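You operate a simulated robot arm through the tools that you are given. There is no shell and no other tool. Be economical: measure what you need, move in short steps, check, and stop when the job is done.

The job below is to be done with a simulated robot arm. You get a single attempt, and the scene is never put back.

Task
Squeeze the carrot in the holed steel cup dry in the tall dark press.
Fine: shut the white stub lever, seat the cup, press with fingers clear till 60 ml shows, raise the handle, set the cup on the white mat. Set down upright: holed steel cup.

The check looks at the end state, three seconds after you hand in, the way a careful person would. Anything else that was tipped, shoved, dropped, spilled or broken makes it a failure.

Robot
A 6-joint arm with a two-finger parallel gripper, fixed in place. Base frame: the origin is at the foot of the arm, x ahead of it, y to its left, z up; the work surface is at about z = 850. Lengths are in mm, angles in degrees, forces in N, time in s.
With the tool pointing down near the work surface it reaches from about 240 to 640 mm from the base axis. Its first joint turns from -66.0 to 66.0 degrees. Payload 2.7 kg.
Tool frame: the origin (TCP) lies between the finger pads and is the grasp point; the fingertips stand 23 mm ahead of it; z points along the fingers, y is the line along which they close. Largest opening 94 mm; finger width 38, thickness 10; the body of the gripper, 54 by 96 mm, starts 39 mm behind the TCP.
Orientation is told as [roll, pitch, yaw] about the base's x, y, z axes, in that order, counted from this pose: with the fingers straight down and closing along the base's y, the tool's x points along the base's -x, its y along +y and its z along -z.

Tools
- The arm moves only by the tool jog_arm. Its argument "commands" is a list of rows, each a list of 7 numbers: the turn, a rotation vector about the tool's x, y, z in degrees, then the shift along the tool's x, y, z in mm, then the gripper command, from -1 (fully open) to 1 (shut), values between in proportion. In form: [[rx, ry, rz, tx, ty, tz, grip], ...]. A call has 1 to 10 rows; each row shifts and turns the commanded pose from where the row before left it, along the tool's axes as they then stand. Each row takes 0.2 s and may step no farther than 50 mm and 8.6 degrees from the row before; otherwise, or with a gripper value out of range, the whole call is refused. Where a pose cannot be reached the arm comes as near as it can. A force on the tool above 90 N (or 10 N above the force at the start of the call, whichever is more), or a blocked arm, ends the call early, and 0.2 s more pass. The fingers move at their own pace (about 45 mm/s each) and stop on an object; they squeeze with about 24 N. The grip force told is the motor's: it shows also when the fingers shut on nothing. Time passes only in rows, and 0.2 s behind the last, so rows that do not move let the fingers close. The reply holds the time, the measured pose of the TCP, the force on the tool along the base axes, the opening and the grip force, in the units named above and with some noise, with the torque about the TCP (base axes, N m) and any sound that the robot's microphone picked up.
- Cameras (640 x 400 px; columns grow to the right, rows downward): "scene" is fixed at [94.1, -444.4, 1418.5]; the picture's right is [0.61, -0.79, 0.00], its down [-0.35, -0.27, -0.90] and it looks along [0.71, 0.54, -0.44] (base axes); focal length 214 px, centre (320, 200). "wrist" rides on the gripper at [86, 16, -75] in the tool frame; the picture's right is [-0.18, 0.98, 0.00], its down [-0.58, -0.11, -0.81] and it looks along [-0.79, -0.15, 0.59] (tool axes); focal length 243 px, centre (320, 200). There is no depth. A picture from a camera that has moved, and an enlarged one, comes with that camera's place and axes in the base frame and with its lens.
- camera(camera): a new picture of that camera. The clock stands still meanwhile.
- close_up(camera, box): a new picture of the part [left, top, right, bottom] of that camera's present view, enlarged. The clock stands still meanwhile.
- close_job(): hands the job in; it is judged then, once.

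Go step by step. Nothing tells you positions but the pictures and the camera data: compare them with the known pose of the tool, close in by small moves and look again before you grip or let go. The budget is 120 turns and 76 pictures, counting those below and the enlarged ones. Unless the task says otherwise, let go and move clear before handing in, and close with one line.

The tools are called after "Call:" as a command line: name --pt "numbers of a row" for each row, then --argument value for the rest, lists and objects as JSON in quotes. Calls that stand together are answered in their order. jog_arm: Moves the arm, as the interface text tells. Its arguments: {"type":"object","properties":{"commands":{"type":"array","items":{"type":"array","items":{"type":"number"}}}},"required":["commands"]} The other tools are called the same way: camera (camera) takes a picture; close_up (camera, box) takes an enlarged picture of a part of a camera's view; close_job () hands the job in.

At the start:

```text
t: 0.0
eef_pos: [238.7, -169.1, 1329.9]
ee_rot: [0.0, -0.1, 0.0]
wrist_force: [-0.6, 0.3, 0.1]
ft_torque: [-0.01, 0.03, -0.01]
opening: 93.9
gripper_force: 0.1
```

scene: 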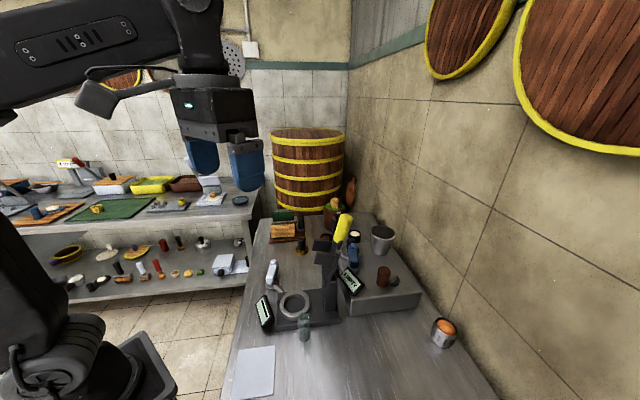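
wrist: 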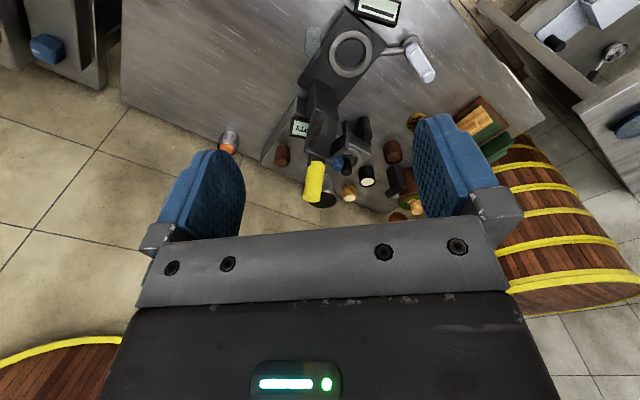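

I see the press in the middle of the bench, the cup with the orange content on the right, and the white mat at the near left. I'll enlarge the views first.

Call:
close_up --camera "scene" --box '[230, 190, 390, 290]'

Call:
close_up --camera "scene" --box '[220, 260, 380, 400]'

Call:
close_up --camera "scene" --box '[340, 210, 500, 370]'

Call:
close_up --camera "wrist" --box '[200, 0, 520, 200]'

```text
4.00 times, centred on (310, 240) of scene
camera zoom: at [94.1, -444.4, 1418.5], right [0.61, -0.79, 0.0], down [-0.35, -0.27, -0.9], along [0.71, 0.54, -0.44], focal length 858 px, centre (360, 40)
```

zoom: 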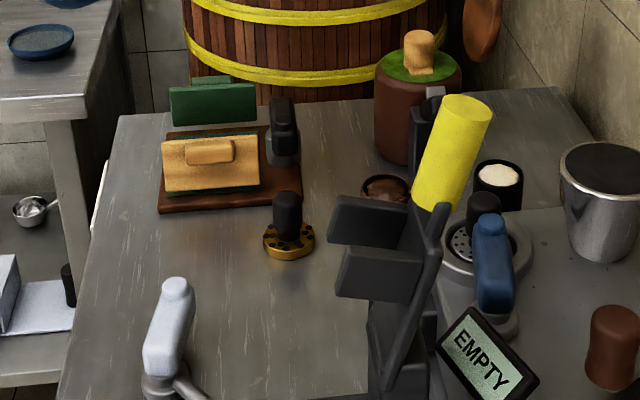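

```text
2.86 times, centred on (300, 330) of scene
camera zoom: at [94.1, -444.4, 1418.5], right [0.61, -0.79, 0.0], down [-0.35, -0.27, -0.9], along [0.71, 0.54, -0.44], focal length 613 px, centre (377, -171)
```

zoom: 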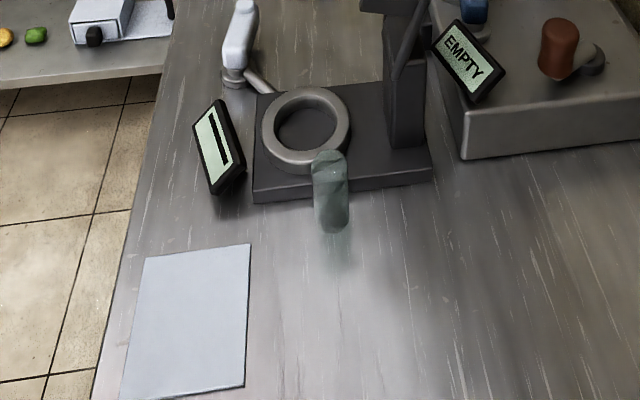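

```text
2.50 times, centred on (420, 290) of scene
camera zoom: at [94.1, -444.4, 1418.5], right [0.61, -0.79, 0.0], down [-0.35, -0.27, -0.9], along [0.71, 0.54, -0.44], focal length 536 px, centre (70, -25)
```

zoom: 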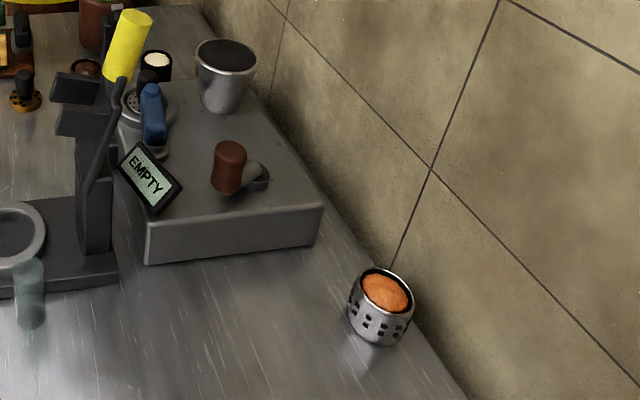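

```text
2.00 times, centred on (360, 100) of wrist
camera zoom: at [153.0, -154.0, 1405.7], right [0.18, 0.98, 0.0], down [0.58, -0.11, 0.81], along [0.79, -0.15, -0.59], focal length 485 px, centre (240, 400)
```

zoom: 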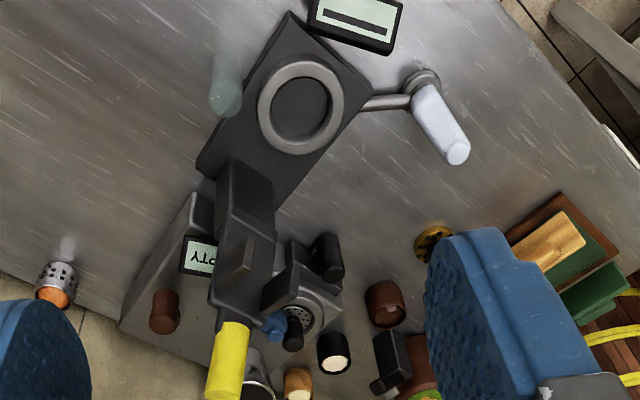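

The press ring is near (375,-144), the cup near (545,-485), and the mat near (216,-166). I'll lower the arm on the near side for a closer look at the lever.

Call:
jog_arm --pt "0 0 0 0 20 40 -1" --pt "0 0 0 0 20 40 -1" --pt "0 0 0 0 20 40 -1" --pt "0 0 0 0 20 40 -1"

Call:
camera --camera "wrist"

Call:
camera --camera "scene"

```text
t: 1.0
eef_pos: [241.3, -89.8, 1170.4]
ee_rot: [-0.1, 0.0, 0.0]
wrist_force: [-0.9, 0.6, 0.3]
ft_torque: [0.0, 0.02, -0.01]
opening: 93.8
gripper_force: 0.0
```

```text
69 pictures are left
camera wrist: at [154.0, -75.5, 1244.1], right [0.18, 0.98, 0.0], down [0.58, -0.11, 0.81], along [0.79, -0.15, -0.59], focal length 243 px, centre (320, 200)
```

wrist: 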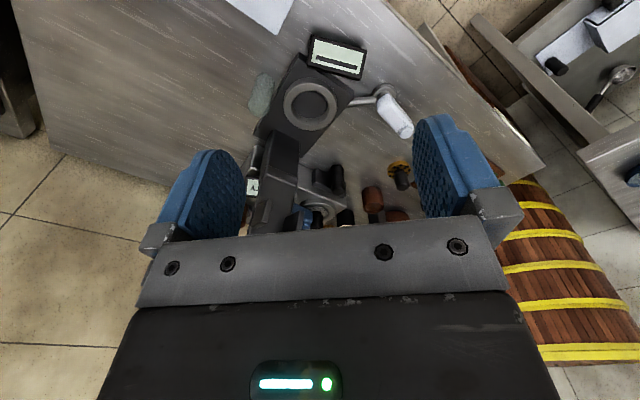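

```text
68 pictures are left
```

scene: 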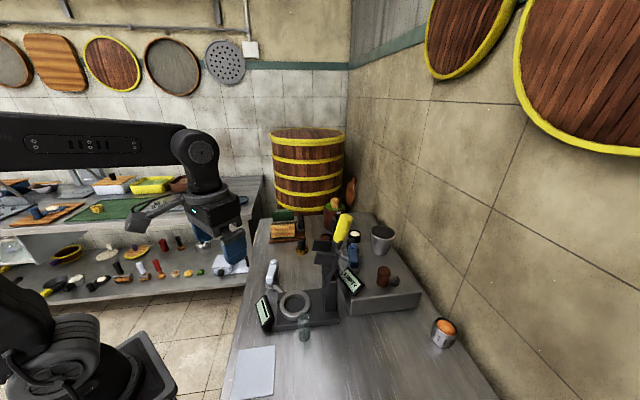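

Call:
close_up --camera "wrist" --box '[230, 20, 430, 145]'

Call:
close_up --camera "scene" --box '[240, 240, 368, 320]'

```text
3.20 times, centred on (330, 82) of wrist
camera zoom: at [154.0, -75.5, 1244.1], right [0.18, 0.98, 0.0], down [0.58, -0.11, 0.81], along [0.79, -0.15, -0.59], focal length 776 px, centre (288, 576)
```

zoom: 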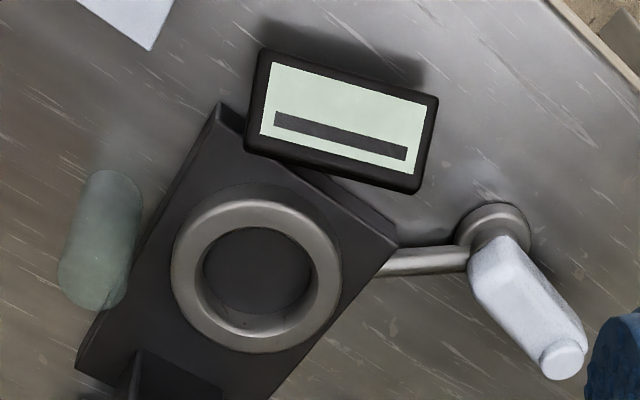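

```text
5.00 times, centred on (304, 280) of scene
camera zoom: at [94.1, -444.4, 1418.5], right [0.61, -0.79, 0.0], down [-0.35, -0.27, -0.9], along [0.71, 0.54, -0.44], focal length 1072 px, centre (400, -200)
```

zoom: 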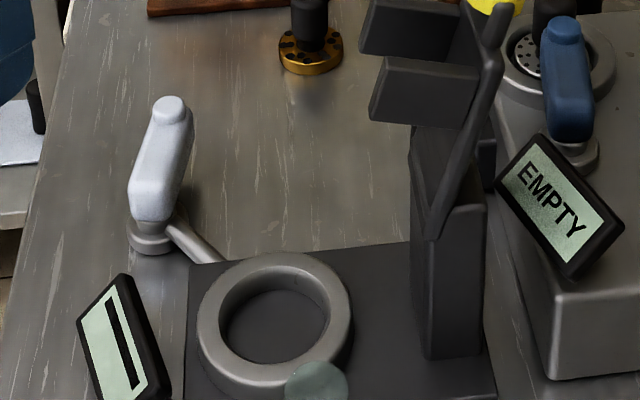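

The white lever sits on a post at about (387,-19), with its tip at about (447,21,902) and a pipe running to the press base. I'll take a closer look to see how it hinges.

Call:
jog_arm --pt "0 0 0 -10 30 40 -1" --pt "0 0 0 -10 30 40 -1" --pt "0 0 0 -10 30 20 -1"

Call:
close_up --camera "wrist" --box '[180, 0, 436, 160]'

Call:
close_up --camera "scene" --box '[250, 240, 314, 280]'

```text
refused: row 1 steps farther than a row can; nothing moved
```

```text
2.50 times, centred on (308, 80) of wrist
camera zoom: at [154.0, -75.5, 1244.1], right [0.18, 0.98, 0.0], down [0.58, -0.11, 0.81], along [0.79, -0.15, -0.59], focal length 606 px, centre (350, 500)
```

zoom: 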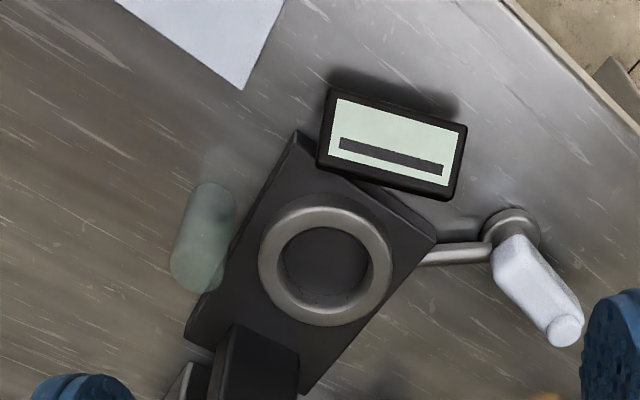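

```text
10.00 times, centred on (282, 260) of scene
camera zoom: at [94.1, -444.4, 1418.5], right [0.61, -0.79, 0.0], down [-0.35, -0.27, -0.9], along [0.71, 0.54, -0.44], focal length 2145 px, centre (700, -400)
```

zoom: 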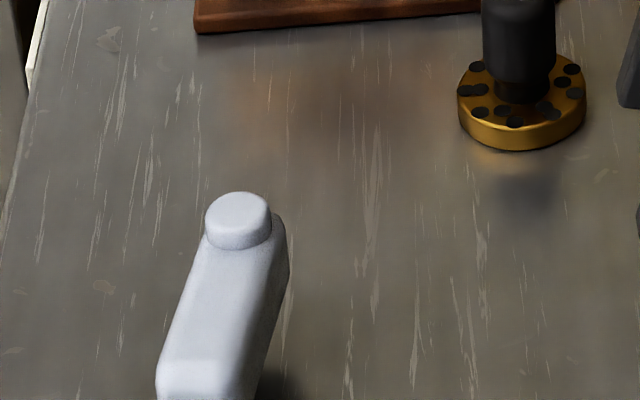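

The lever is a flat bar on a vertical post with a peg at its tip, so it turns about the vertical. I'll straddle it with the fingers, so I can test both directions.

Call:
jog_arm --pt "0 0 0 -31.8 16.8 28.3 -1" --pt "0 0 0 -31.8 16.8 28.3 -1" --pt "0 0 0 -31.8 16.8 28.3 -1" --pt "0 0 0 -31.8 16.8 28.3 -1" --pt "0 0 0 -31.8 16.8 28.3 -0.3" --pt "0 0 0 -31.8 16.8 28.3 -0.3" --pt "0 0 -8.5 0 0 0 -0.3" --pt "0 0 -8.5 0 0 0 -0.3" --pt "0 0 -8.5 0 0 0 -0.3" --pt "0 0 -8.5 0 0 0 -0.3"

Call:
camera --camera "wrist"

Call:
close_up --camera "scene" --box '[220, 200, 348, 280]'

```text
t: 3.2
eef_pos: [430.8, 10.6, 1000.8]
ee_rot: [0.1, -0.1, 34.2]
wrist_force: [-0.3, 0.1, -0.4]
ft_torque: [0.01, -0.02, 0.02]
opening: 61.3
gripper_force: 0.1
```

```text
63 pictures are left
camera wrist: at [350.0, -24.9, 1076.5], right [-0.4, 0.92, 0.0], down [0.54, 0.24, 0.81], along [0.74, 0.32, -0.59], focal length 243 px, centre (320, 200)
```

wrist: 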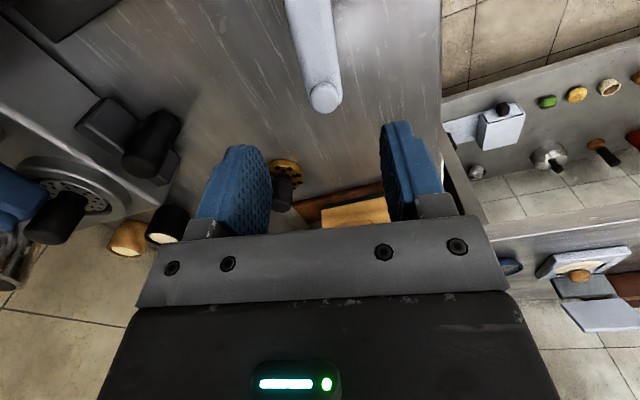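

```text
5.00 times, centred on (284, 240) of scene
camera zoom: at [94.1, -444.4, 1418.5], right [0.61, -0.79, 0.0], down [-0.35, -0.27, -0.9], along [0.71, 0.54, -0.44], focal length 1072 px, centre (500, 0)
```

zoom: 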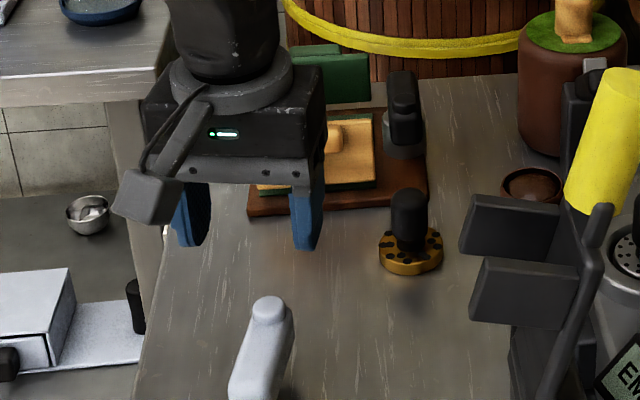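

The lever is centred between the fingers. Going down to straddle it.

Call:
jog_arm --pt "0 0 0 0 0 40 -0.3" --pt "0 0 0 0 0 40 -0.3" --pt "0 0 0 0 0 20 -0.3"

Call:
camera --camera "wrist"

Call:
close_up --camera "scene" --box '[220, 220, 348, 300]'

```text
t: 4.0
eef_pos: [430.4, 12.0, 900.1]
ee_rot: [0.0, 0.0, 34.0]
wrist_force: [0.2, 0.4, -0.7]
ft_torque: [0.0, 0.01, 0.01]
opening: 61.0
gripper_force: 0.0
```

```text
61 pictures are left
camera wrist: at [350.8, -23.3, 975.5], right [-0.4, 0.92, 0.0], down [0.54, 0.23, 0.81], along [0.74, 0.32, -0.59], focal length 243 px, centre (320, 200)
```

wrist: 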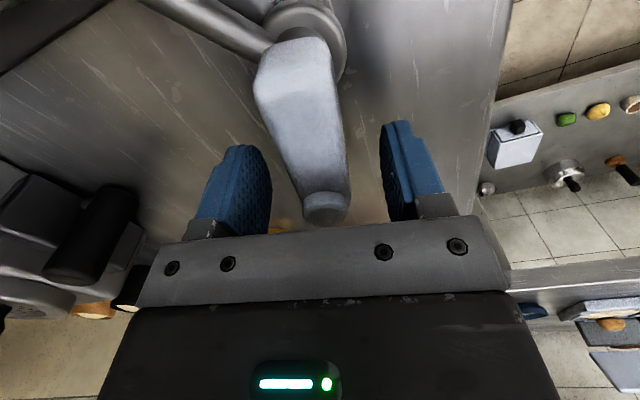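

```text
5.00 times, centred on (284, 260) of scene
camera zoom: at [94.1, -444.4, 1418.5], right [0.61, -0.79, 0.0], down [-0.35, -0.27, -0.9], along [0.71, 0.54, -0.44], focal length 1072 px, centre (500, -100)
```

zoom: 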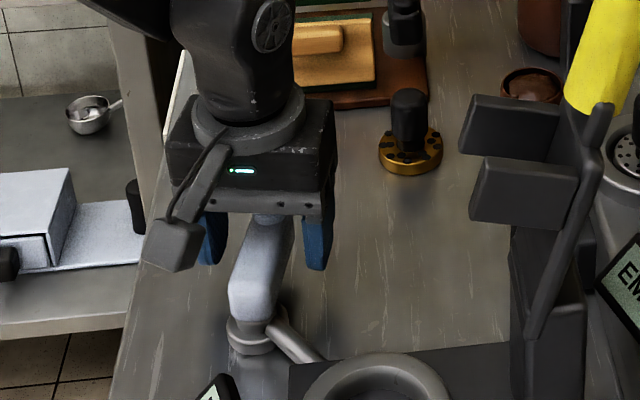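

The fingers straddle the lever. I'll gently test a push toward tool -y (lever turning clockwise seen from above).

Call:
jog_arm --pt "0 0 0 0 -8 0 -0.3" --pt "0 0 0 0 -8 0 -0.3" --pt "0 0 0 0 -5 0 -0.3" --pt "0 0 0 0 -4 0 -0.3"

Call:
camera --camera "wrist"

```text
t: 5.0
eef_pos: [444.2, -8.7, 902.1]
ee_rot: [0.0, -0.2, 34.1]
wrist_force: [1.9, 8.5, 0.7]
ft_torque: [0.04, -0.01, -0.29]
opening: 63.9
gripper_force: 3.5
```

```text
59 pictures are left
camera wrist: at [364.6, -44.0, 976.9], right [-0.4, 0.92, 0.0], down [0.54, 0.23, 0.81], along [0.74, 0.32, -0.59], focal length 243 px, centre (320, 200)
```

wrist: 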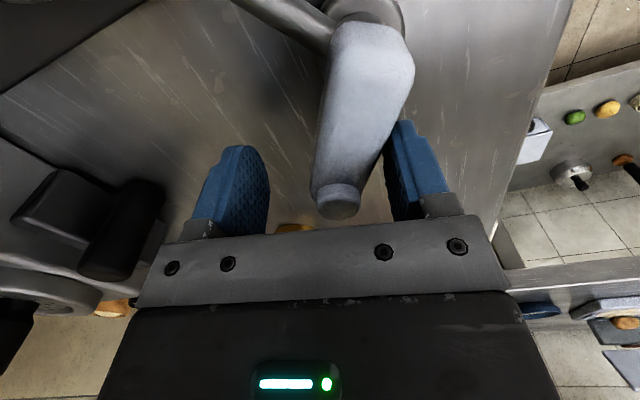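

The lever turned about 13° with about 8 N. I'll continue in that direction until it stops.

Call:
jog_arm --pt "0 0 8 0 0 0 -0.3" --pt "0 0 8 0 0 0 -0.3" --pt "0 0 0 2.5 -5 0 -0.3" --pt "0 0 0 3 -5 0 -0.3" --pt "0 0 0 3 -5 0 -0.3"

Call:
camera --camera "wrist"

Call:
close_up --camera "scene" --box '[220, 240, 348, 320]'

```text
t: 6.2
eef_pos: [443.7, -26.2, 901.9]
ee_rot: [0.0, -0.3, 18.0]
wrist_force: [9.8, 12.1, -0.2]
ft_torque: [0.01, -0.02, -0.61]
opening: 64.9
gripper_force: 4.5
```

```text
58 pictures are left
camera wrist: at [355.5, -37.2, 976.5], right [-0.13, 0.99, 0.0], down [0.58, 0.07, 0.81], along [0.8, 0.1, -0.59], focal length 243 px, centre (320, 200)
```

wrist: 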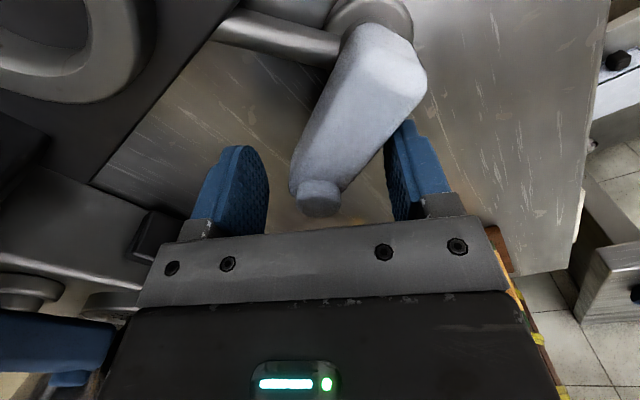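

```text
5.00 times, centred on (284, 280) of scene
camera zoom: at [94.4, -444.1, 1418.6], right [0.61, -0.79, 0.0], down [-0.35, -0.27, -0.9], along [0.71, 0.54, -0.44], focal length 1072 px, centre (500, -200)
```

zoom: 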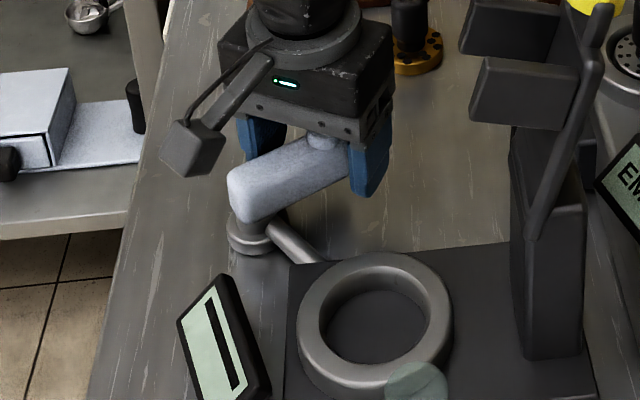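

The lever is now about -8° (across the pipe). I'll check whether this is a stop by pushing a little more.

Call:
jog_arm --pt "0 0 8 0 0 0 -0.3" --pt "0 0 8 0 0 0 -0.3" --pt "0 0 0 2 -5 0 -0.3" --pt "0 0 0 3 -5 0 -0.3"

Call:
camera --camera "wrist"

```text
t: 7.2
eef_pos: [437.1, -34.8, 902.1]
ee_rot: [0.1, -0.3, 1.9]
wrist_force: [9.7, 8.8, 1.0]
ft_torque: [0.0, 0.03, -0.48]
opening: 64.5
gripper_force: 4.3
```

```text
56 pictures are left
camera wrist: at [350.7, -22.6, 975.9], right [0.15, 0.99, 0.0], down [0.58, -0.09, 0.81], along [0.8, -0.12, -0.59], focal length 243 px, centre (320, 200)
```

wrist: 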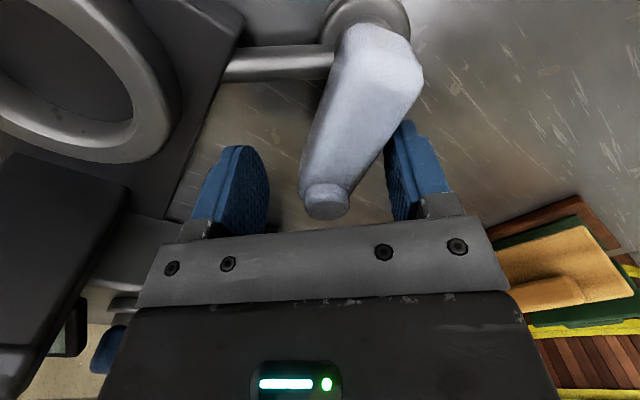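

Still moving (about -16°). Continue further the same way.

Call:
jog_arm --pt "0 0 8 0 0 0 -0.3" --pt "0 0 8 0 0 0 -0.3" --pt "0 0 0 2 -6 0 -0.3" --pt "0 0 0 2 -6 0 -0.3" --pt "0 0 0 2 -6 0 -0.3"

Call:
camera --camera "wrist"

```text
t: 8.4
eef_pos: [429.8, -51.8, 901.5]
ee_rot: [0.3, -0.7, -14.1]
wrist_force: [31.0, 20.0, -11.5]
ft_torque: [-0.33, -0.09, -1.41]
opening: 73.2
gripper_force: 13.6
```

```text
55 pictures are left
camera wrist: at [348.9, -15.1, 976.4], right [0.42, 0.91, 0.01], down [0.53, -0.25, 0.81], along [0.74, -0.34, -0.58], focal length 243 px, centre (320, 200)
```

wrist: 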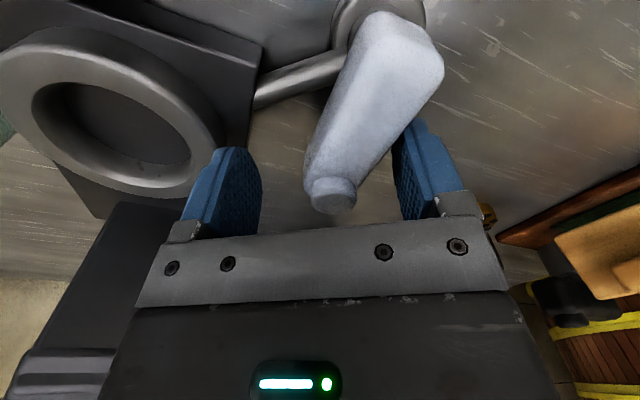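

Force climbed to about 37 N at about -32°, which looks like a stop. I'll push 4 mm more to confirm and look from the scene camera.

Call:
jog_arm --pt "0 0 0 1 -4 0 -0.3" --pt "0 0 0 0 0 0 -0.3"

Call:
close_up --camera "scene" --box '[220, 240, 348, 320]'

Call:
camera --camera "wrist"

```text
t: 9.0
eef_pos: [429.7, -53.4, 902.3]
ee_rot: [0.3, -0.9, -14.1]
wrist_force: [37.2, 36.2, -12.7]
ft_torque: [-0.25, -0.02, -1.91]
opening: 77.6
gripper_force: 19.3
```

```text
5.00 times, centred on (284, 280) of scene
camera zoom: at [95.3, -443.5, 1418.7], right [0.61, -0.79, 0.0], down [-0.35, -0.27, -0.9], along [0.71, 0.54, -0.44], focal length 1072 px, centre (500, -200)
```

zoom: 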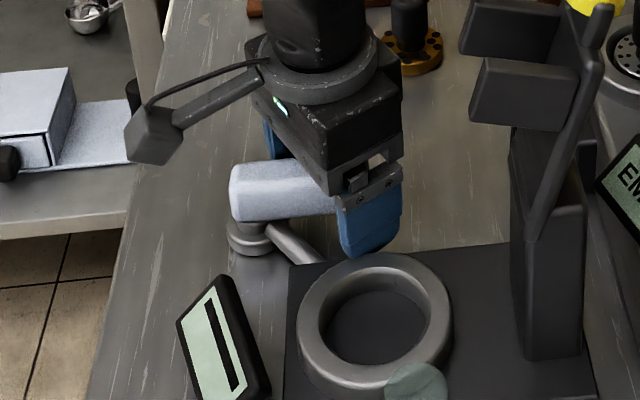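

```text
53 pictures are left
camera wrist: at [348.0, -17.4, 976.3], right [0.42, 0.91, 0.01], down [0.52, -0.25, 0.81], along [0.74, -0.34, -0.58], focal length 243 px, centre (320, 200)
```

wrist: 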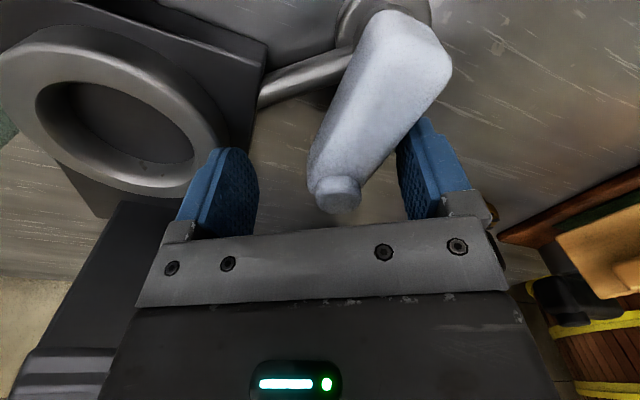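

It's a solid stop at about -32°. To be sure this is the shut end, and that the lever started at its other end, I'll back off and narrow the straddle to test the other limit.

Call:
jog_arm --pt "0 0 0 0 9 0 -0.3" --pt "0 0 0 0 9 0 -0.3" --pt "0 0 8 0 0 0 -0.1" --pt "0 0 8 0 0 0 0.1"

Call:
camera --camera "wrist"

```text
t: 10.0
eef_pos: [427.3, -40.4, 899.9]
ee_rot: [0.0, 0.1, -30.1]
wrist_force: [-0.1, 1.0, 0.5]
ft_torque: [0.0, -0.02, 0.02]
opening: 42.1
gripper_force: 0.0
```

```text
52 pictures are left
camera wrist: at [361.6, 16.9, 975.7], right [0.65, 0.76, 0.0], down [0.45, -0.39, 0.81], along [0.61, -0.53, -0.59], focal length 243 px, centre (320, 200)
```

wrist: 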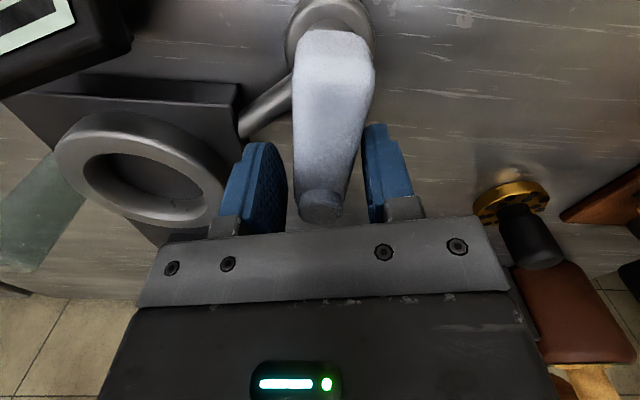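

Now sweeping back along the arc to find the other limit.

Call:
jog_arm --pt "0 0 -6 0.3 5.5 0 0.1" --pt "0 0 -6 0.3 5.5 0 0.1" --pt "0 0 -6 0.3 5.5 0 0.1" --pt "0 0 -6 0.3 5.5 0 0.1" --pt "0 0 -6 0.3 5.5 0 0.1" --pt "0 0 -6 0.3 5.5 0 0.1" --pt "0 0 -6 0.3 5.5 0 0.1" --pt "0 0 -6 0.3 5.5 0 0.1" --pt "0 0 -6 0.3 5.5 0 0.1"

Call:
camera --camera "wrist"

```text
t: 12.0
eef_pos: [431.9, 9.2, 900.5]
ee_rot: [-0.1, -0.1, 24.2]
wrist_force: [1.1, -1.4, -1.1]
ft_torque: [-0.01, -0.02, -0.02]
opening: 43.1
gripper_force: 0.8
```

```text
51 pictures are left
camera wrist: at [346.1, -11.8, 976.0], right [-0.23, 0.97, 0.0], down [0.57, 0.14, 0.81], along [0.78, 0.19, -0.59], focal length 243 px, centre (320, 200)
```

wrist: 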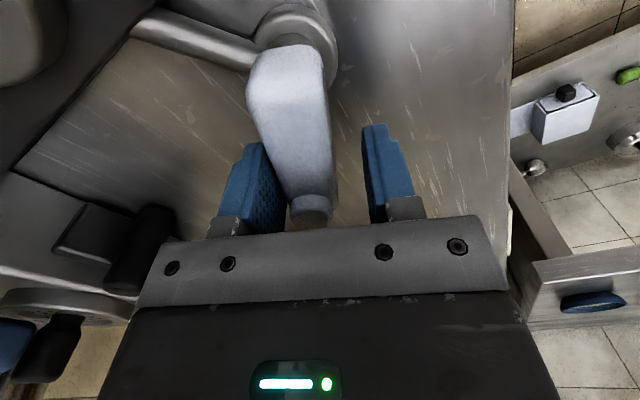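

Call:
jog_arm --pt "0 0 -6 0.3 5.5 0 0.1" --pt "0 0 -6 0.3 5.5 0 0.1" --pt "0 0 -6 0.3 5.5 0 0.1"

Call:
camera --camera "wrist"

```text
t: 12.8
eef_pos: [422.2, 23.0, 901.1]
ee_rot: [-0.1, 0.0, 42.2]
wrist_force: [2.8, -5.3, -1.0]
ft_torque: [0.06, -0.01, 0.08]
opening: 44.8
gripper_force: 3.0
```

```text
50 pictures are left
camera wrist: at [347.5, -23.6, 976.5], right [-0.52, 0.85, 0.0], down [0.5, 0.31, 0.81], along [0.69, 0.42, -0.59], focal length 243 px, centre (320, 200)
```

wrist: 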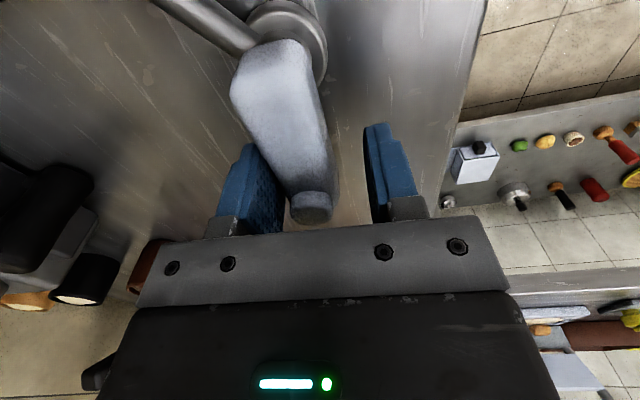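

Call:
jog_arm --pt "0 0 -6 0.3 5.5 0 0.1" --pt "0 0 -6 0.3 5.5 0 0.1" --pt "0 0 -6 0.3 5.5 0 0.1"

Call:
camera --camera "wrist"

```text
t: 13.6
eef_pos: [411.8, 25.6, 902.5]
ee_rot: [-0.3, -0.2, 59.4]
wrist_force: [24.6, -52.2, -0.3]
ft_torque: [-0.02, -0.08, -2.04]
opening: 70.7
gripper_force: 23.7
```

```text
49 pictures are left
camera wrist: at [353.8, -39.4, 977.0], right [-0.75, 0.66, -0.01], down [0.38, 0.45, 0.81], along [0.54, 0.61, -0.59], focal length 243 px, centre (320, 200)
```

wrist: 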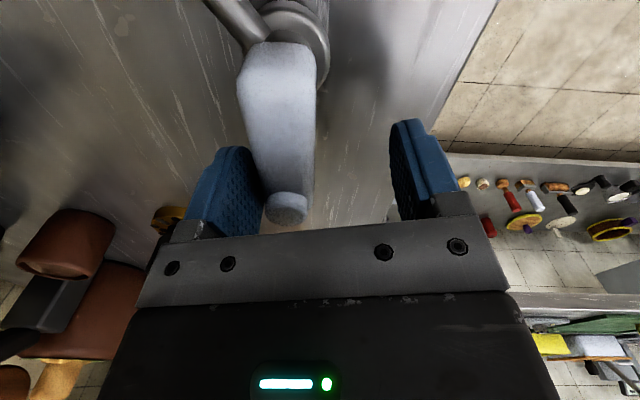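

The other stop is at about +40°, and the lever started near that end at about 29°. That makes -32° the shut end, so I'm sweeping it back there.

Call:
jog_arm --pt "0 0 6 0.3 -5.5 0 0.1" --pt "0 0 6 0.3 -5.5 0 0.1" --pt "0 0 6 0.3 -5.5 0 0.1" --pt "0 0 6 0.3 -5.5 0 0.1" --pt "0 0 6 0.3 -5.5 0 0.1" --pt "0 0 6 0.3 -5.5 0 0.1" --pt "0 0 6 0.3 -5.5 0 0.1" --pt "0 0 6 0.3 -5.5 0 0.1" --pt "0 0 6 0.3 -5.5 0 0.1" --pt "0 0 6 0.3 -5.5 0 0.1"

Call:
jog_arm --pt "0 0 6 0.3 -5.5 0 0.1" --pt "0 0 6 0.3 -5.5 0 0.1" --pt "0 0 6 0.3 -5.5 0 0.1" --pt "0 0 6 0.3 -5.5 0 0.1" --pt "0 0 0 0.3 -5.5 0 0.1" --pt "0 0 0 0.3 -5.5 0 0.1" --pt "0 0 0 0.3 -5.5 0 0.1"

Call:
camera --camera "wrist"

```text
t: 15.8
eef_pos: [435.7, -12.6, 900.5]
ee_rot: [0.1, 0.0, -0.1]
wrist_force: [-0.8, 1.5, -0.3]
ft_torque: [0.0, 0.03, 0.03]
opening: 43.2
gripper_force: 1.0
```

```text
t: 17.4
eef_pos: [426.4, -46.3, 902.1]
ee_rot: [0.3, -0.6, -24.1]
wrist_force: [23.8, 27.0, -4.2]
ft_torque: [-0.09, -0.11, -0.95]
opening: 57.0
gripper_force: 16.9
```

```text
48 pictures are left
camera wrist: at [354.1, 3.1, 976.8], right [0.57, 0.82, 0.01], down [0.48, -0.34, 0.81], along [0.67, -0.46, -0.59], focal length 243 px, centre (320, 200)
```

wrist: 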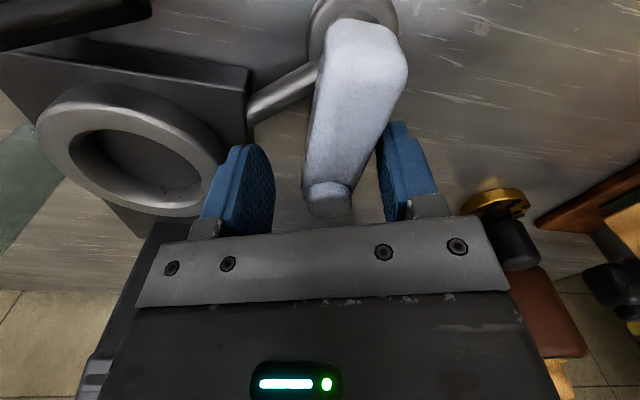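

The lever is against its shut stop. I'll back off, rise clear, and look toward the cup.

Call:
jog_arm --pt "0 0 0 0 10 0 -0.3" --pt "0 0 0 0 5 0 -0.5" --pt "0 0 0 0 0 -45 -0.5" --pt "0 0 0 0 0 -45 -0.5" --pt "0 0 0 0 0 -48 -1" --pt "0 0 0 0 0 -48 -1" --pt "0 0 0 0 0 -48 -1" --pt "0 0 0 0 0 -48 -1" --pt "0 0 0 0 0 -48 -1"

Call:
close_up --camera "scene" --box '[220, 240, 348, 320]'

Call:
close_up --camera "scene" --box '[370, 280, 498, 360]'

Call:
camera --camera "wrist"

```text
t: 19.4
eef_pos: [424.8, -37.3, 1232.5]
ee_rot: [0.1, -0.1, -24.0]
wrist_force: [-0.3, 0.0, 0.0]
ft_torque: [0.03, -0.04, 0.01]
opening: 93.8
gripper_force: 0.1
```

```text
5.00 times, centred on (284, 280) of scene
camera zoom: at [94.1, -444.4, 1418.5], right [0.61, -0.79, 0.0], down [-0.35, -0.27, -0.9], along [0.71, 0.54, -0.44], focal length 1072 px, centre (500, -200)
```

zoom: 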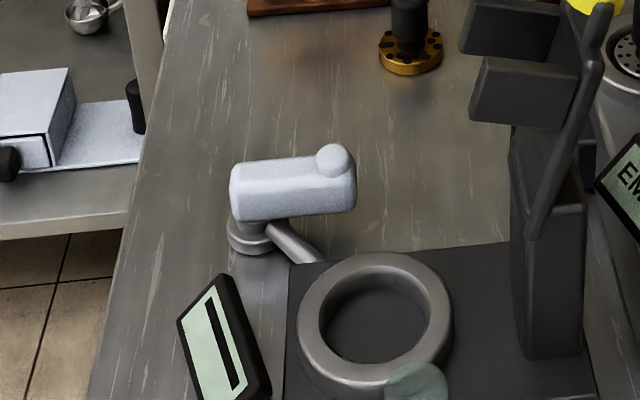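

```text
5.00 times, centred on (434, 320) of scene
camera zoom: at [94.1, -444.4, 1418.5], right [0.61, -0.79, 0.0], down [-0.35, -0.27, -0.9], along [0.71, 0.54, -0.44], focal length 1072 px, centre (-250, -400)
```

zoom: 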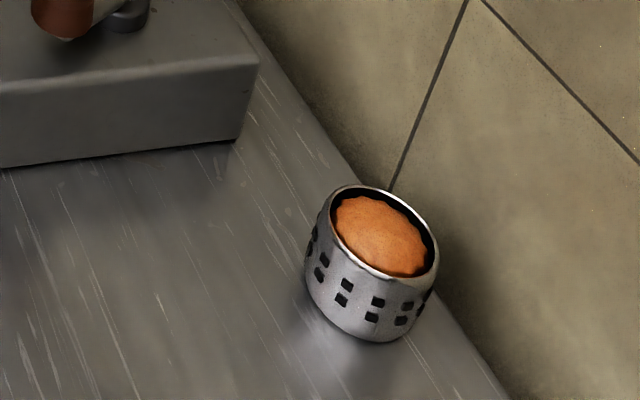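

```text
45 pictures are left
camera wrist: at [353.6, 11.4, 1308.4], right [0.57, 0.82, 0.0], down [0.49, -0.34, 0.81], along [0.66, -0.46, -0.59], focal length 243 px, centre (320, 200)
```

wrist: 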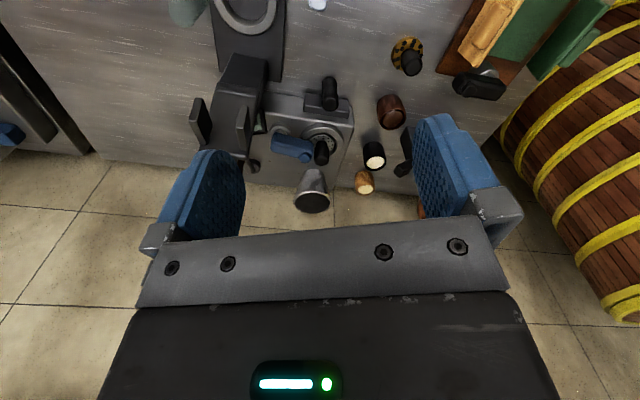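

The lever now rests across, fully shut. The cup sits near (557,-494), about 45–50 mm tall and close to the wall. It's at the edge of reach, so I'll go over it high, clear of the press handle, and then tilt the tool outward.

Call:
jog_arm --pt "0 0 6 0 0 -30 -1" --pt "0 0 6 0 0 -30 -1" --pt "0 0 6 0 0 -10 -1"

Call:
jog_arm --pt "0 0 0 -37.3 -32 0 -1" --pt "0 0 0 -37.3 -32 0 -1" --pt "0 0 0 -37.3 -32 0 -1" --pt "0 0 0 -37.3 -32 0 -1" --pt "0 0 0 -37.3 -32 0 -1" --pt "0 0 0 -37.3 -32 0 -1" --pt "0 0 0 -37.3 -32 0 -1" --pt "0 0 0 -37.3 -32 0 -1"

Call:
camera --camera "wrist"

Call:
camera --camera "scene"

```text
t: 20.2
eef_pos: [428.1, -35.4, 1301.3]
ee_rot: [0.1, -0.1, -42.2]
wrist_force: [0.4, -0.7, 0.5]
ft_torque: [-0.01, 0.0, 0.01]
opening: 94.1
gripper_force: 0.0
```

```text
t: 22.0
eef_pos: [401.2, -356.8, 1226.4]
ee_rot: [0.1, 0.0, -42.0]
wrist_force: [0.6, -0.2, 0.4]
ft_torque: [-0.01, -0.01, -0.01]
opening: 93.9
gripper_force: 0.1
out of reach, approached as far as the arm can: row 3, 4, 5, 6, 7, 8
```

```text
44 pictures are left
camera wrist: at [349.6, -288.1, 1301.9], right [0.79, 0.61, 0.0], down [0.36, -0.47, 0.81], along [0.49, -0.64, -0.59], focal length 243 px, centre (320, 200)
```

wrist: 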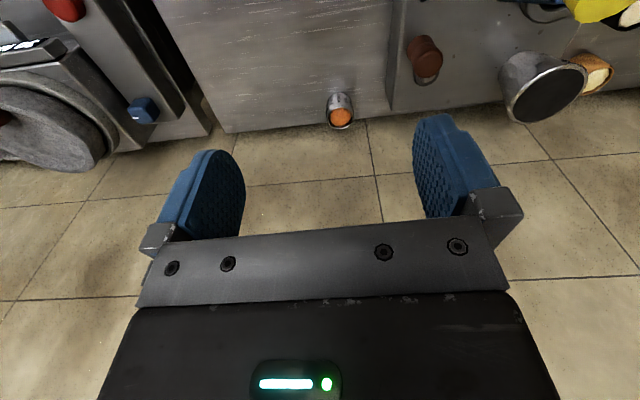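

```text
43 pictures are left
```

scene: 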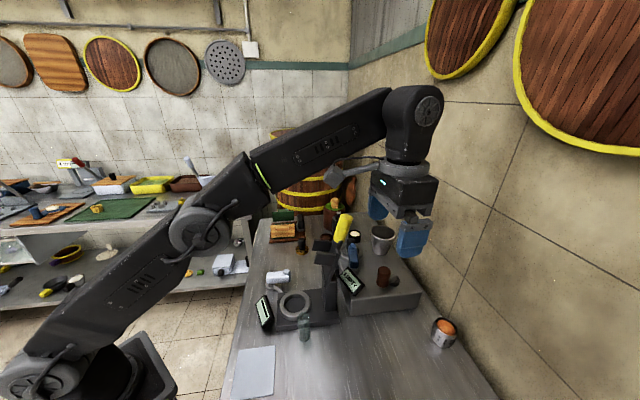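

Reach is limited up high but grows lower down. I'll descend and begin tilting the tool outward.

Call:
jog_arm --pt "0 0 0 0 0 45 -1" --pt "0 0 0 0 0 45 -1" --pt "0 0 0 0 0 45 -1"

```text
t: 22.8
eef_pos: [404.8, -359.9, 1092.1]
ee_rot: [0.1, -0.1, -42.0]
wrist_force: [0.0, 0.9, -0.5]
ft_torque: [0.0, 0.01, -0.01]
opening: 94.0
gripper_force: 0.0
```

Call:
jog_arm --pt "0 -8 0 0 0 0 -1" --pt "0 -8 0 0 0 0 -1" --pt "0 -8 0 0 0 0 -1" --pt "0 -8 0 0 0 0 -1" --pt "0 -8 0 0 0 0 -1"

Call:
camera --camera "wrist"

```text
t: 24.0
eef_pos: [403.4, -358.9, 1092.6]
ee_rot: [0.1, -40.1, -42.0]
wrist_force: [0.9, -0.2, 0.1]
ft_torque: [0.01, 0.04, 0.03]
opening: 94.0
gripper_force: 0.1
```

```text
42 pictures are left
camera wrist: at [329.8, -270.0, 1094.6], right [0.76, 0.64, 0.12], down [-0.13, -0.03, 0.99], along [0.63, -0.77, 0.06], focal length 243 px, centre (320, 200)
```

wrist: 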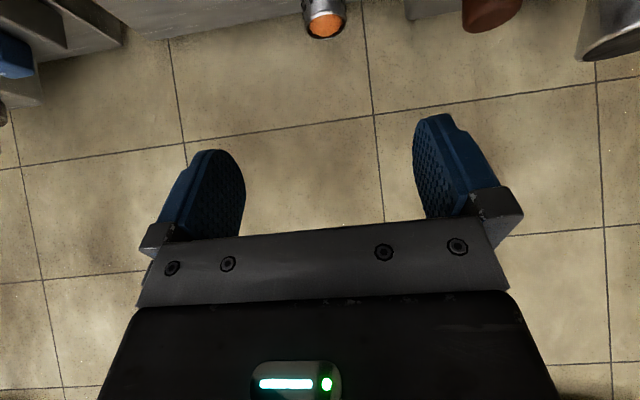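

A tilt of about 30° should keep the wrist camera clear of the bench. I'll set that and move above the cup.

Call:
jog_arm --pt "0 5 0 0 0 0 -1" --pt "0 5 0 0 0 0 -1" --pt "0 0 0 -22.5 0.9 38.9 -1" --pt "0 0 0 -22.5 0.9 38.9 -1" --pt "0 0 0 -22.5 0.9 38.9 -1" --pt "0 0 0 -22.5 0.9 38.9 -1" --pt "0 0 0 -22.5 0.9 38.9 -1"

Call:
close_up --camera "scene" --box '[340, 220, 532, 340]'

Call:
camera --camera "wrist"

```text
t: 25.6
eef_pos: [545.3, -479.5, 980.2]
ee_rot: [0.1, -29.9, -42.0]
wrist_force: [0.5, -0.7, -1.7]
ft_torque: [-0.06, -0.03, 0.03]
opening: 94.0
gripper_force: 0.1
out of reach, approached as far as the arm can: row 7
```

```text
3.33 times, centred on (436, 280) of scene
camera zoom: at [94.2, -444.5, 1418.5], right [0.61, -0.79, 0.0], down [-0.35, -0.27, -0.9], along [0.71, 0.54, -0.44], focal length 715 px, centre (-67, -67)
```

zoom: 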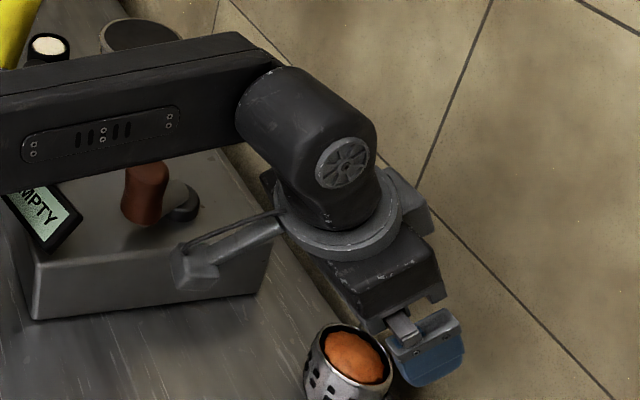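

```text
40 pictures are left
camera wrist: at [472.4, -392.1, 1002.1], right [0.78, 0.62, 0.09], down [0.0, -0.15, 0.99], along [0.63, -0.77, -0.12], focal length 243 px, centre (320, 200)
```

wrist: 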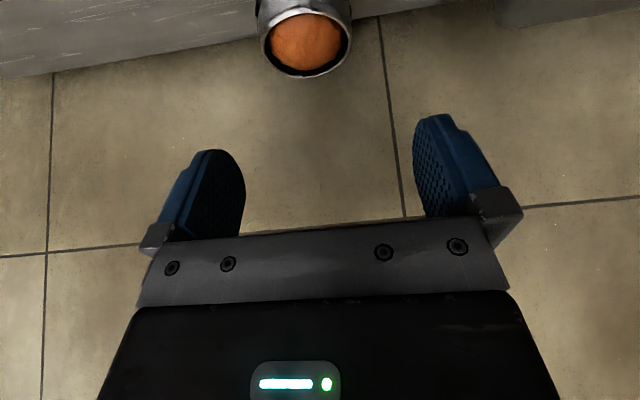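

The cup centre is about (552,-488) and the tool is laterally aligned to within 2 mm. Descending most of the way around the cup.

Call:
jog_arm --pt "0 0 0 14 -0.7 28.9 -1" --pt "0 0 0 14 -0.7 28.9 -1"

Call:
close_up --camera "scene" --box '[380, 260, 508, 340]'

Call:
camera --camera "wrist"

```text
t: 26.2
eef_pos: [547.5, -484.5, 915.6]
ee_rot: [0.1, -30.1, -42.0]
wrist_force: [0.7, 0.2, 0.8]
ft_torque: [0.02, 0.0, -0.01]
opening: 93.8
gripper_force: 0.0
```

```text
5.00 times, centred on (444, 300) of scene
camera zoom: at [94.1, -444.4, 1418.5], right [0.61, -0.79, 0.0], down [-0.35, -0.27, -0.9], along [0.71, 0.54, -0.44], focal length 1072 px, centre (-300, -300)
```

zoom: 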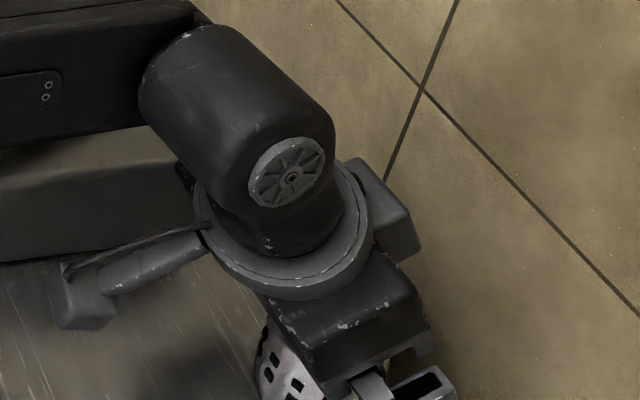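

```text
38 pictures are left
camera wrist: at [474.8, -397.2, 937.2], right [0.78, 0.62, 0.09], down [0.0, -0.15, 0.99], along [0.63, -0.77, -0.12], focal length 243 px, centre (320, 200)
```

wrist: 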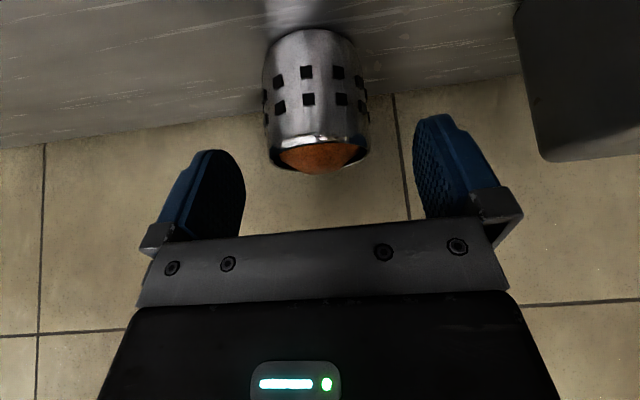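

The cup is centred at about (556,-492), 53 mm across, with its rim at about 901, and it's laterally aligned. Final descent.

Call:
jog_arm --pt "0 0 0 4 0 15 -1" --pt "0 0 0 4 0 15 -1"

Call:
camera --camera "wrist"

```text
t: 26.8
eef_pos: [545.6, -484.4, 884.9]
ee_rot: [0.1, -30.0, -42.0]
wrist_force: [0.0, 0.1, 0.2]
ft_torque: [-0.02, 0.04, 0.0]
opening: 94.0
gripper_force: 0.0
out of reach, approached as far as the arm can: row 1, 2
```

```text
37 pictures are left
camera wrist: at [474.1, -397.5, 906.7], right [0.78, 0.62, 0.09], down [0.0, -0.15, 0.99], along [0.63, -0.77, -0.12], focal length 243 px, centre (320, 200)
```

wrist: 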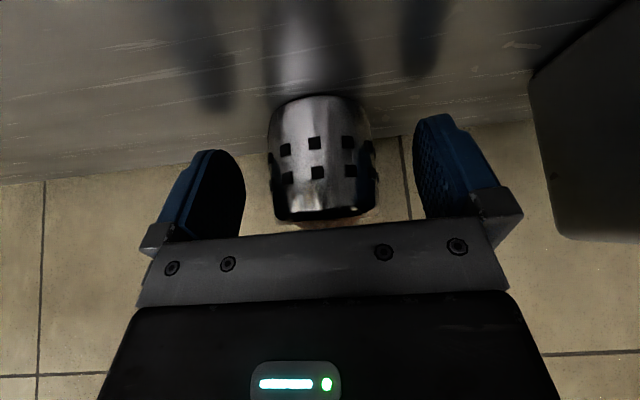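

Reach ends about 12 mm short of the cup axis, but the pads still cover it. Closing gently and checking.

Call:
jog_arm --pt "0 0 0 0 0 0 0.2" --pt "0 0 0 0 0 0 0.6" --pt "0 0 0 0 0 0 0.6" --pt "0 0 0 0 0 0 0.6" --pt "0 0 0 0 0 0 0.6"

Call:
camera --camera "wrist"

```text
t: 28.0
eef_pos: [545.3, -483.5, 885.0]
ee_rot: [0.1, -30.0, -42.0]
wrist_force: [0.3, -0.1, 0.4]
ft_torque: [-0.03, -0.01, -0.03]
opening: 50.4
gripper_force: 23.8
```

```text
36 pictures are left
camera wrist: at [474.1, -397.5, 907.0], right [0.78, 0.62, 0.09], down [0.0, -0.15, 0.99], along [0.63, -0.77, -0.12], focal length 243 px, centre (320, 200)
```

wrist: 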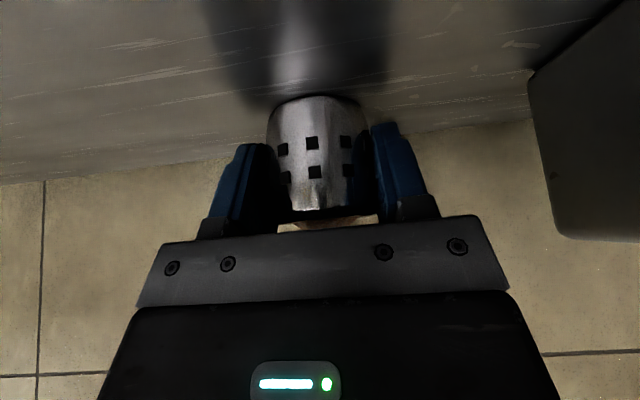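

Gripped at 50 mm. Lifting a little straight up and checking for tilt.

Call:
jog_arm --pt "0 0 0 -5 0 -8.7 1" --pt "0 0 0 -7.5 0 -13 1" --pt "0 0 0 -7.5 0 -13 1" --pt "0 0 0 0 0 0 1"

Call:
camera --camera "wrist"

Call:
close_up --camera "scene" --box '[380, 260, 508, 340]'

```text
t: 29.0
eef_pos: [545.8, -484.4, 927.2]
ee_rot: [0.0, -30.0, -42.1]
wrist_force: [-1.1, -0.3, -1.8]
ft_torque: [0.01, -0.01, -0.01]
opening: 50.5
gripper_force: 24.3
```

```text
35 pictures are left
camera wrist: at [473.5, -398.0, 948.4], right [0.78, 0.62, 0.09], down [0.0, -0.15, 0.99], along [0.63, -0.77, -0.12], focal length 243 px, centre (320, 200)
```

wrist: 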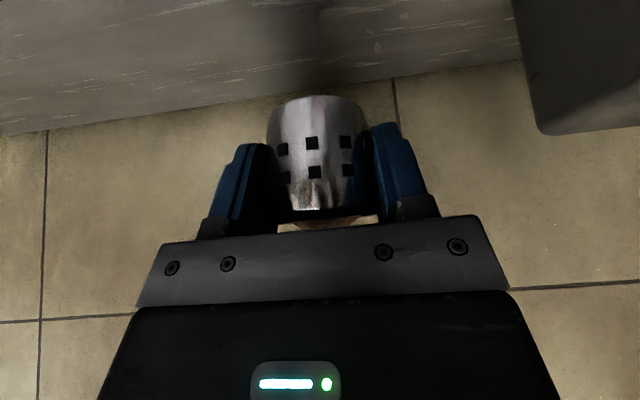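

```text
5.00 times, centred on (444, 300) of scene
camera zoom: at [94.2, -444.4, 1418.5], right [0.61, -0.79, 0.0], down [-0.35, -0.27, -0.9], along [0.71, 0.54, -0.44], focal length 1072 px, centre (-300, -300)
```

zoom: 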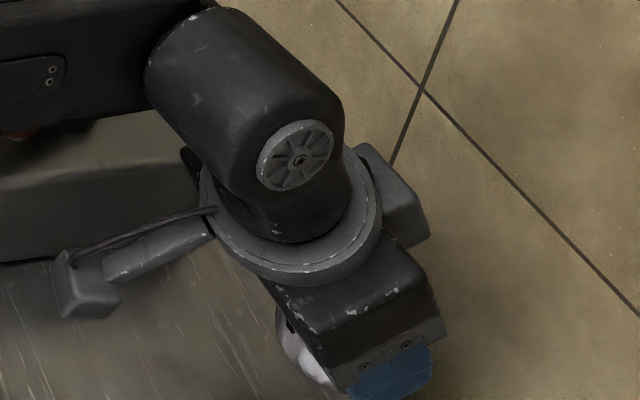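

The cup hangs upright, with its base 35 mm below the TCP and its axis about 12 mm beyond it. I'll retract inward and up, away from the wall and the press handle.

Call:
jog_arm --pt "0 0 0 34 0 -29 1" --pt "0 0 0 34 0 -29 1" --pt "0 0 0 34 0 -29 1" --pt "0 0 0 34 0 -29 1" --pt "0 0 0 34 0 -29 1" --pt "0 0 0 34 0 -29 1" --pt "0 0 0 34 0 -29 1" --pt "0 0 0 34 0 -29 1"

Call:
camera --camera "scene"

Call:
camera --camera "wrist"

```text
t: 30.8
eef_pos: [280.9, -247.7, 993.1]
ee_rot: [0.1, -30.0, -42.0]
wrist_force: [0.3, 0.1, -1.7]
ft_torque: [0.01, 0.01, -0.04]
opening: 50.6
gripper_force: 24.2
```

```text
33 pictures are left
```

scene: 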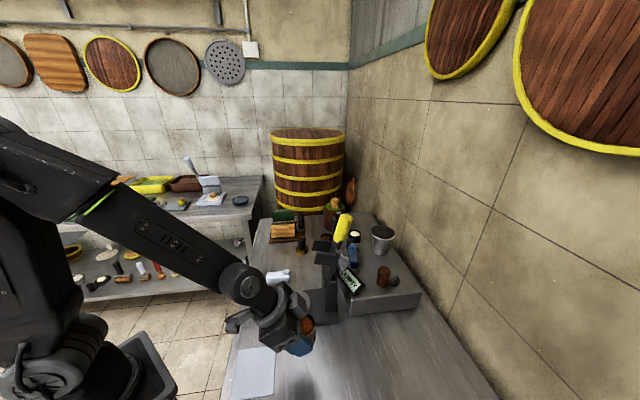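

```text
32 pictures are left
camera wrist: at [210.3, -160.3, 1014.0], right [0.78, 0.62, 0.09], down [0.0, -0.15, 0.99], along [0.63, -0.77, -0.12], focal length 243 px, centre (320, 200)
```

wrist: 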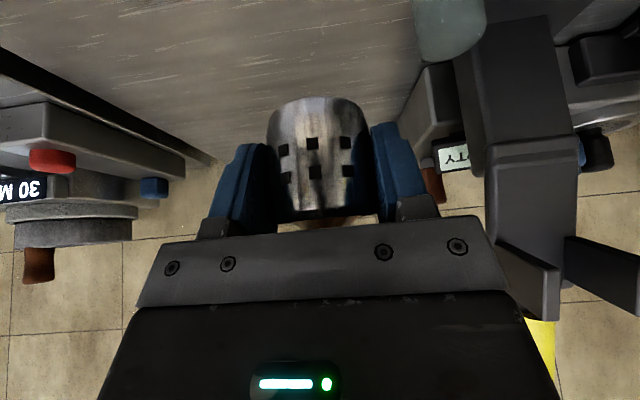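

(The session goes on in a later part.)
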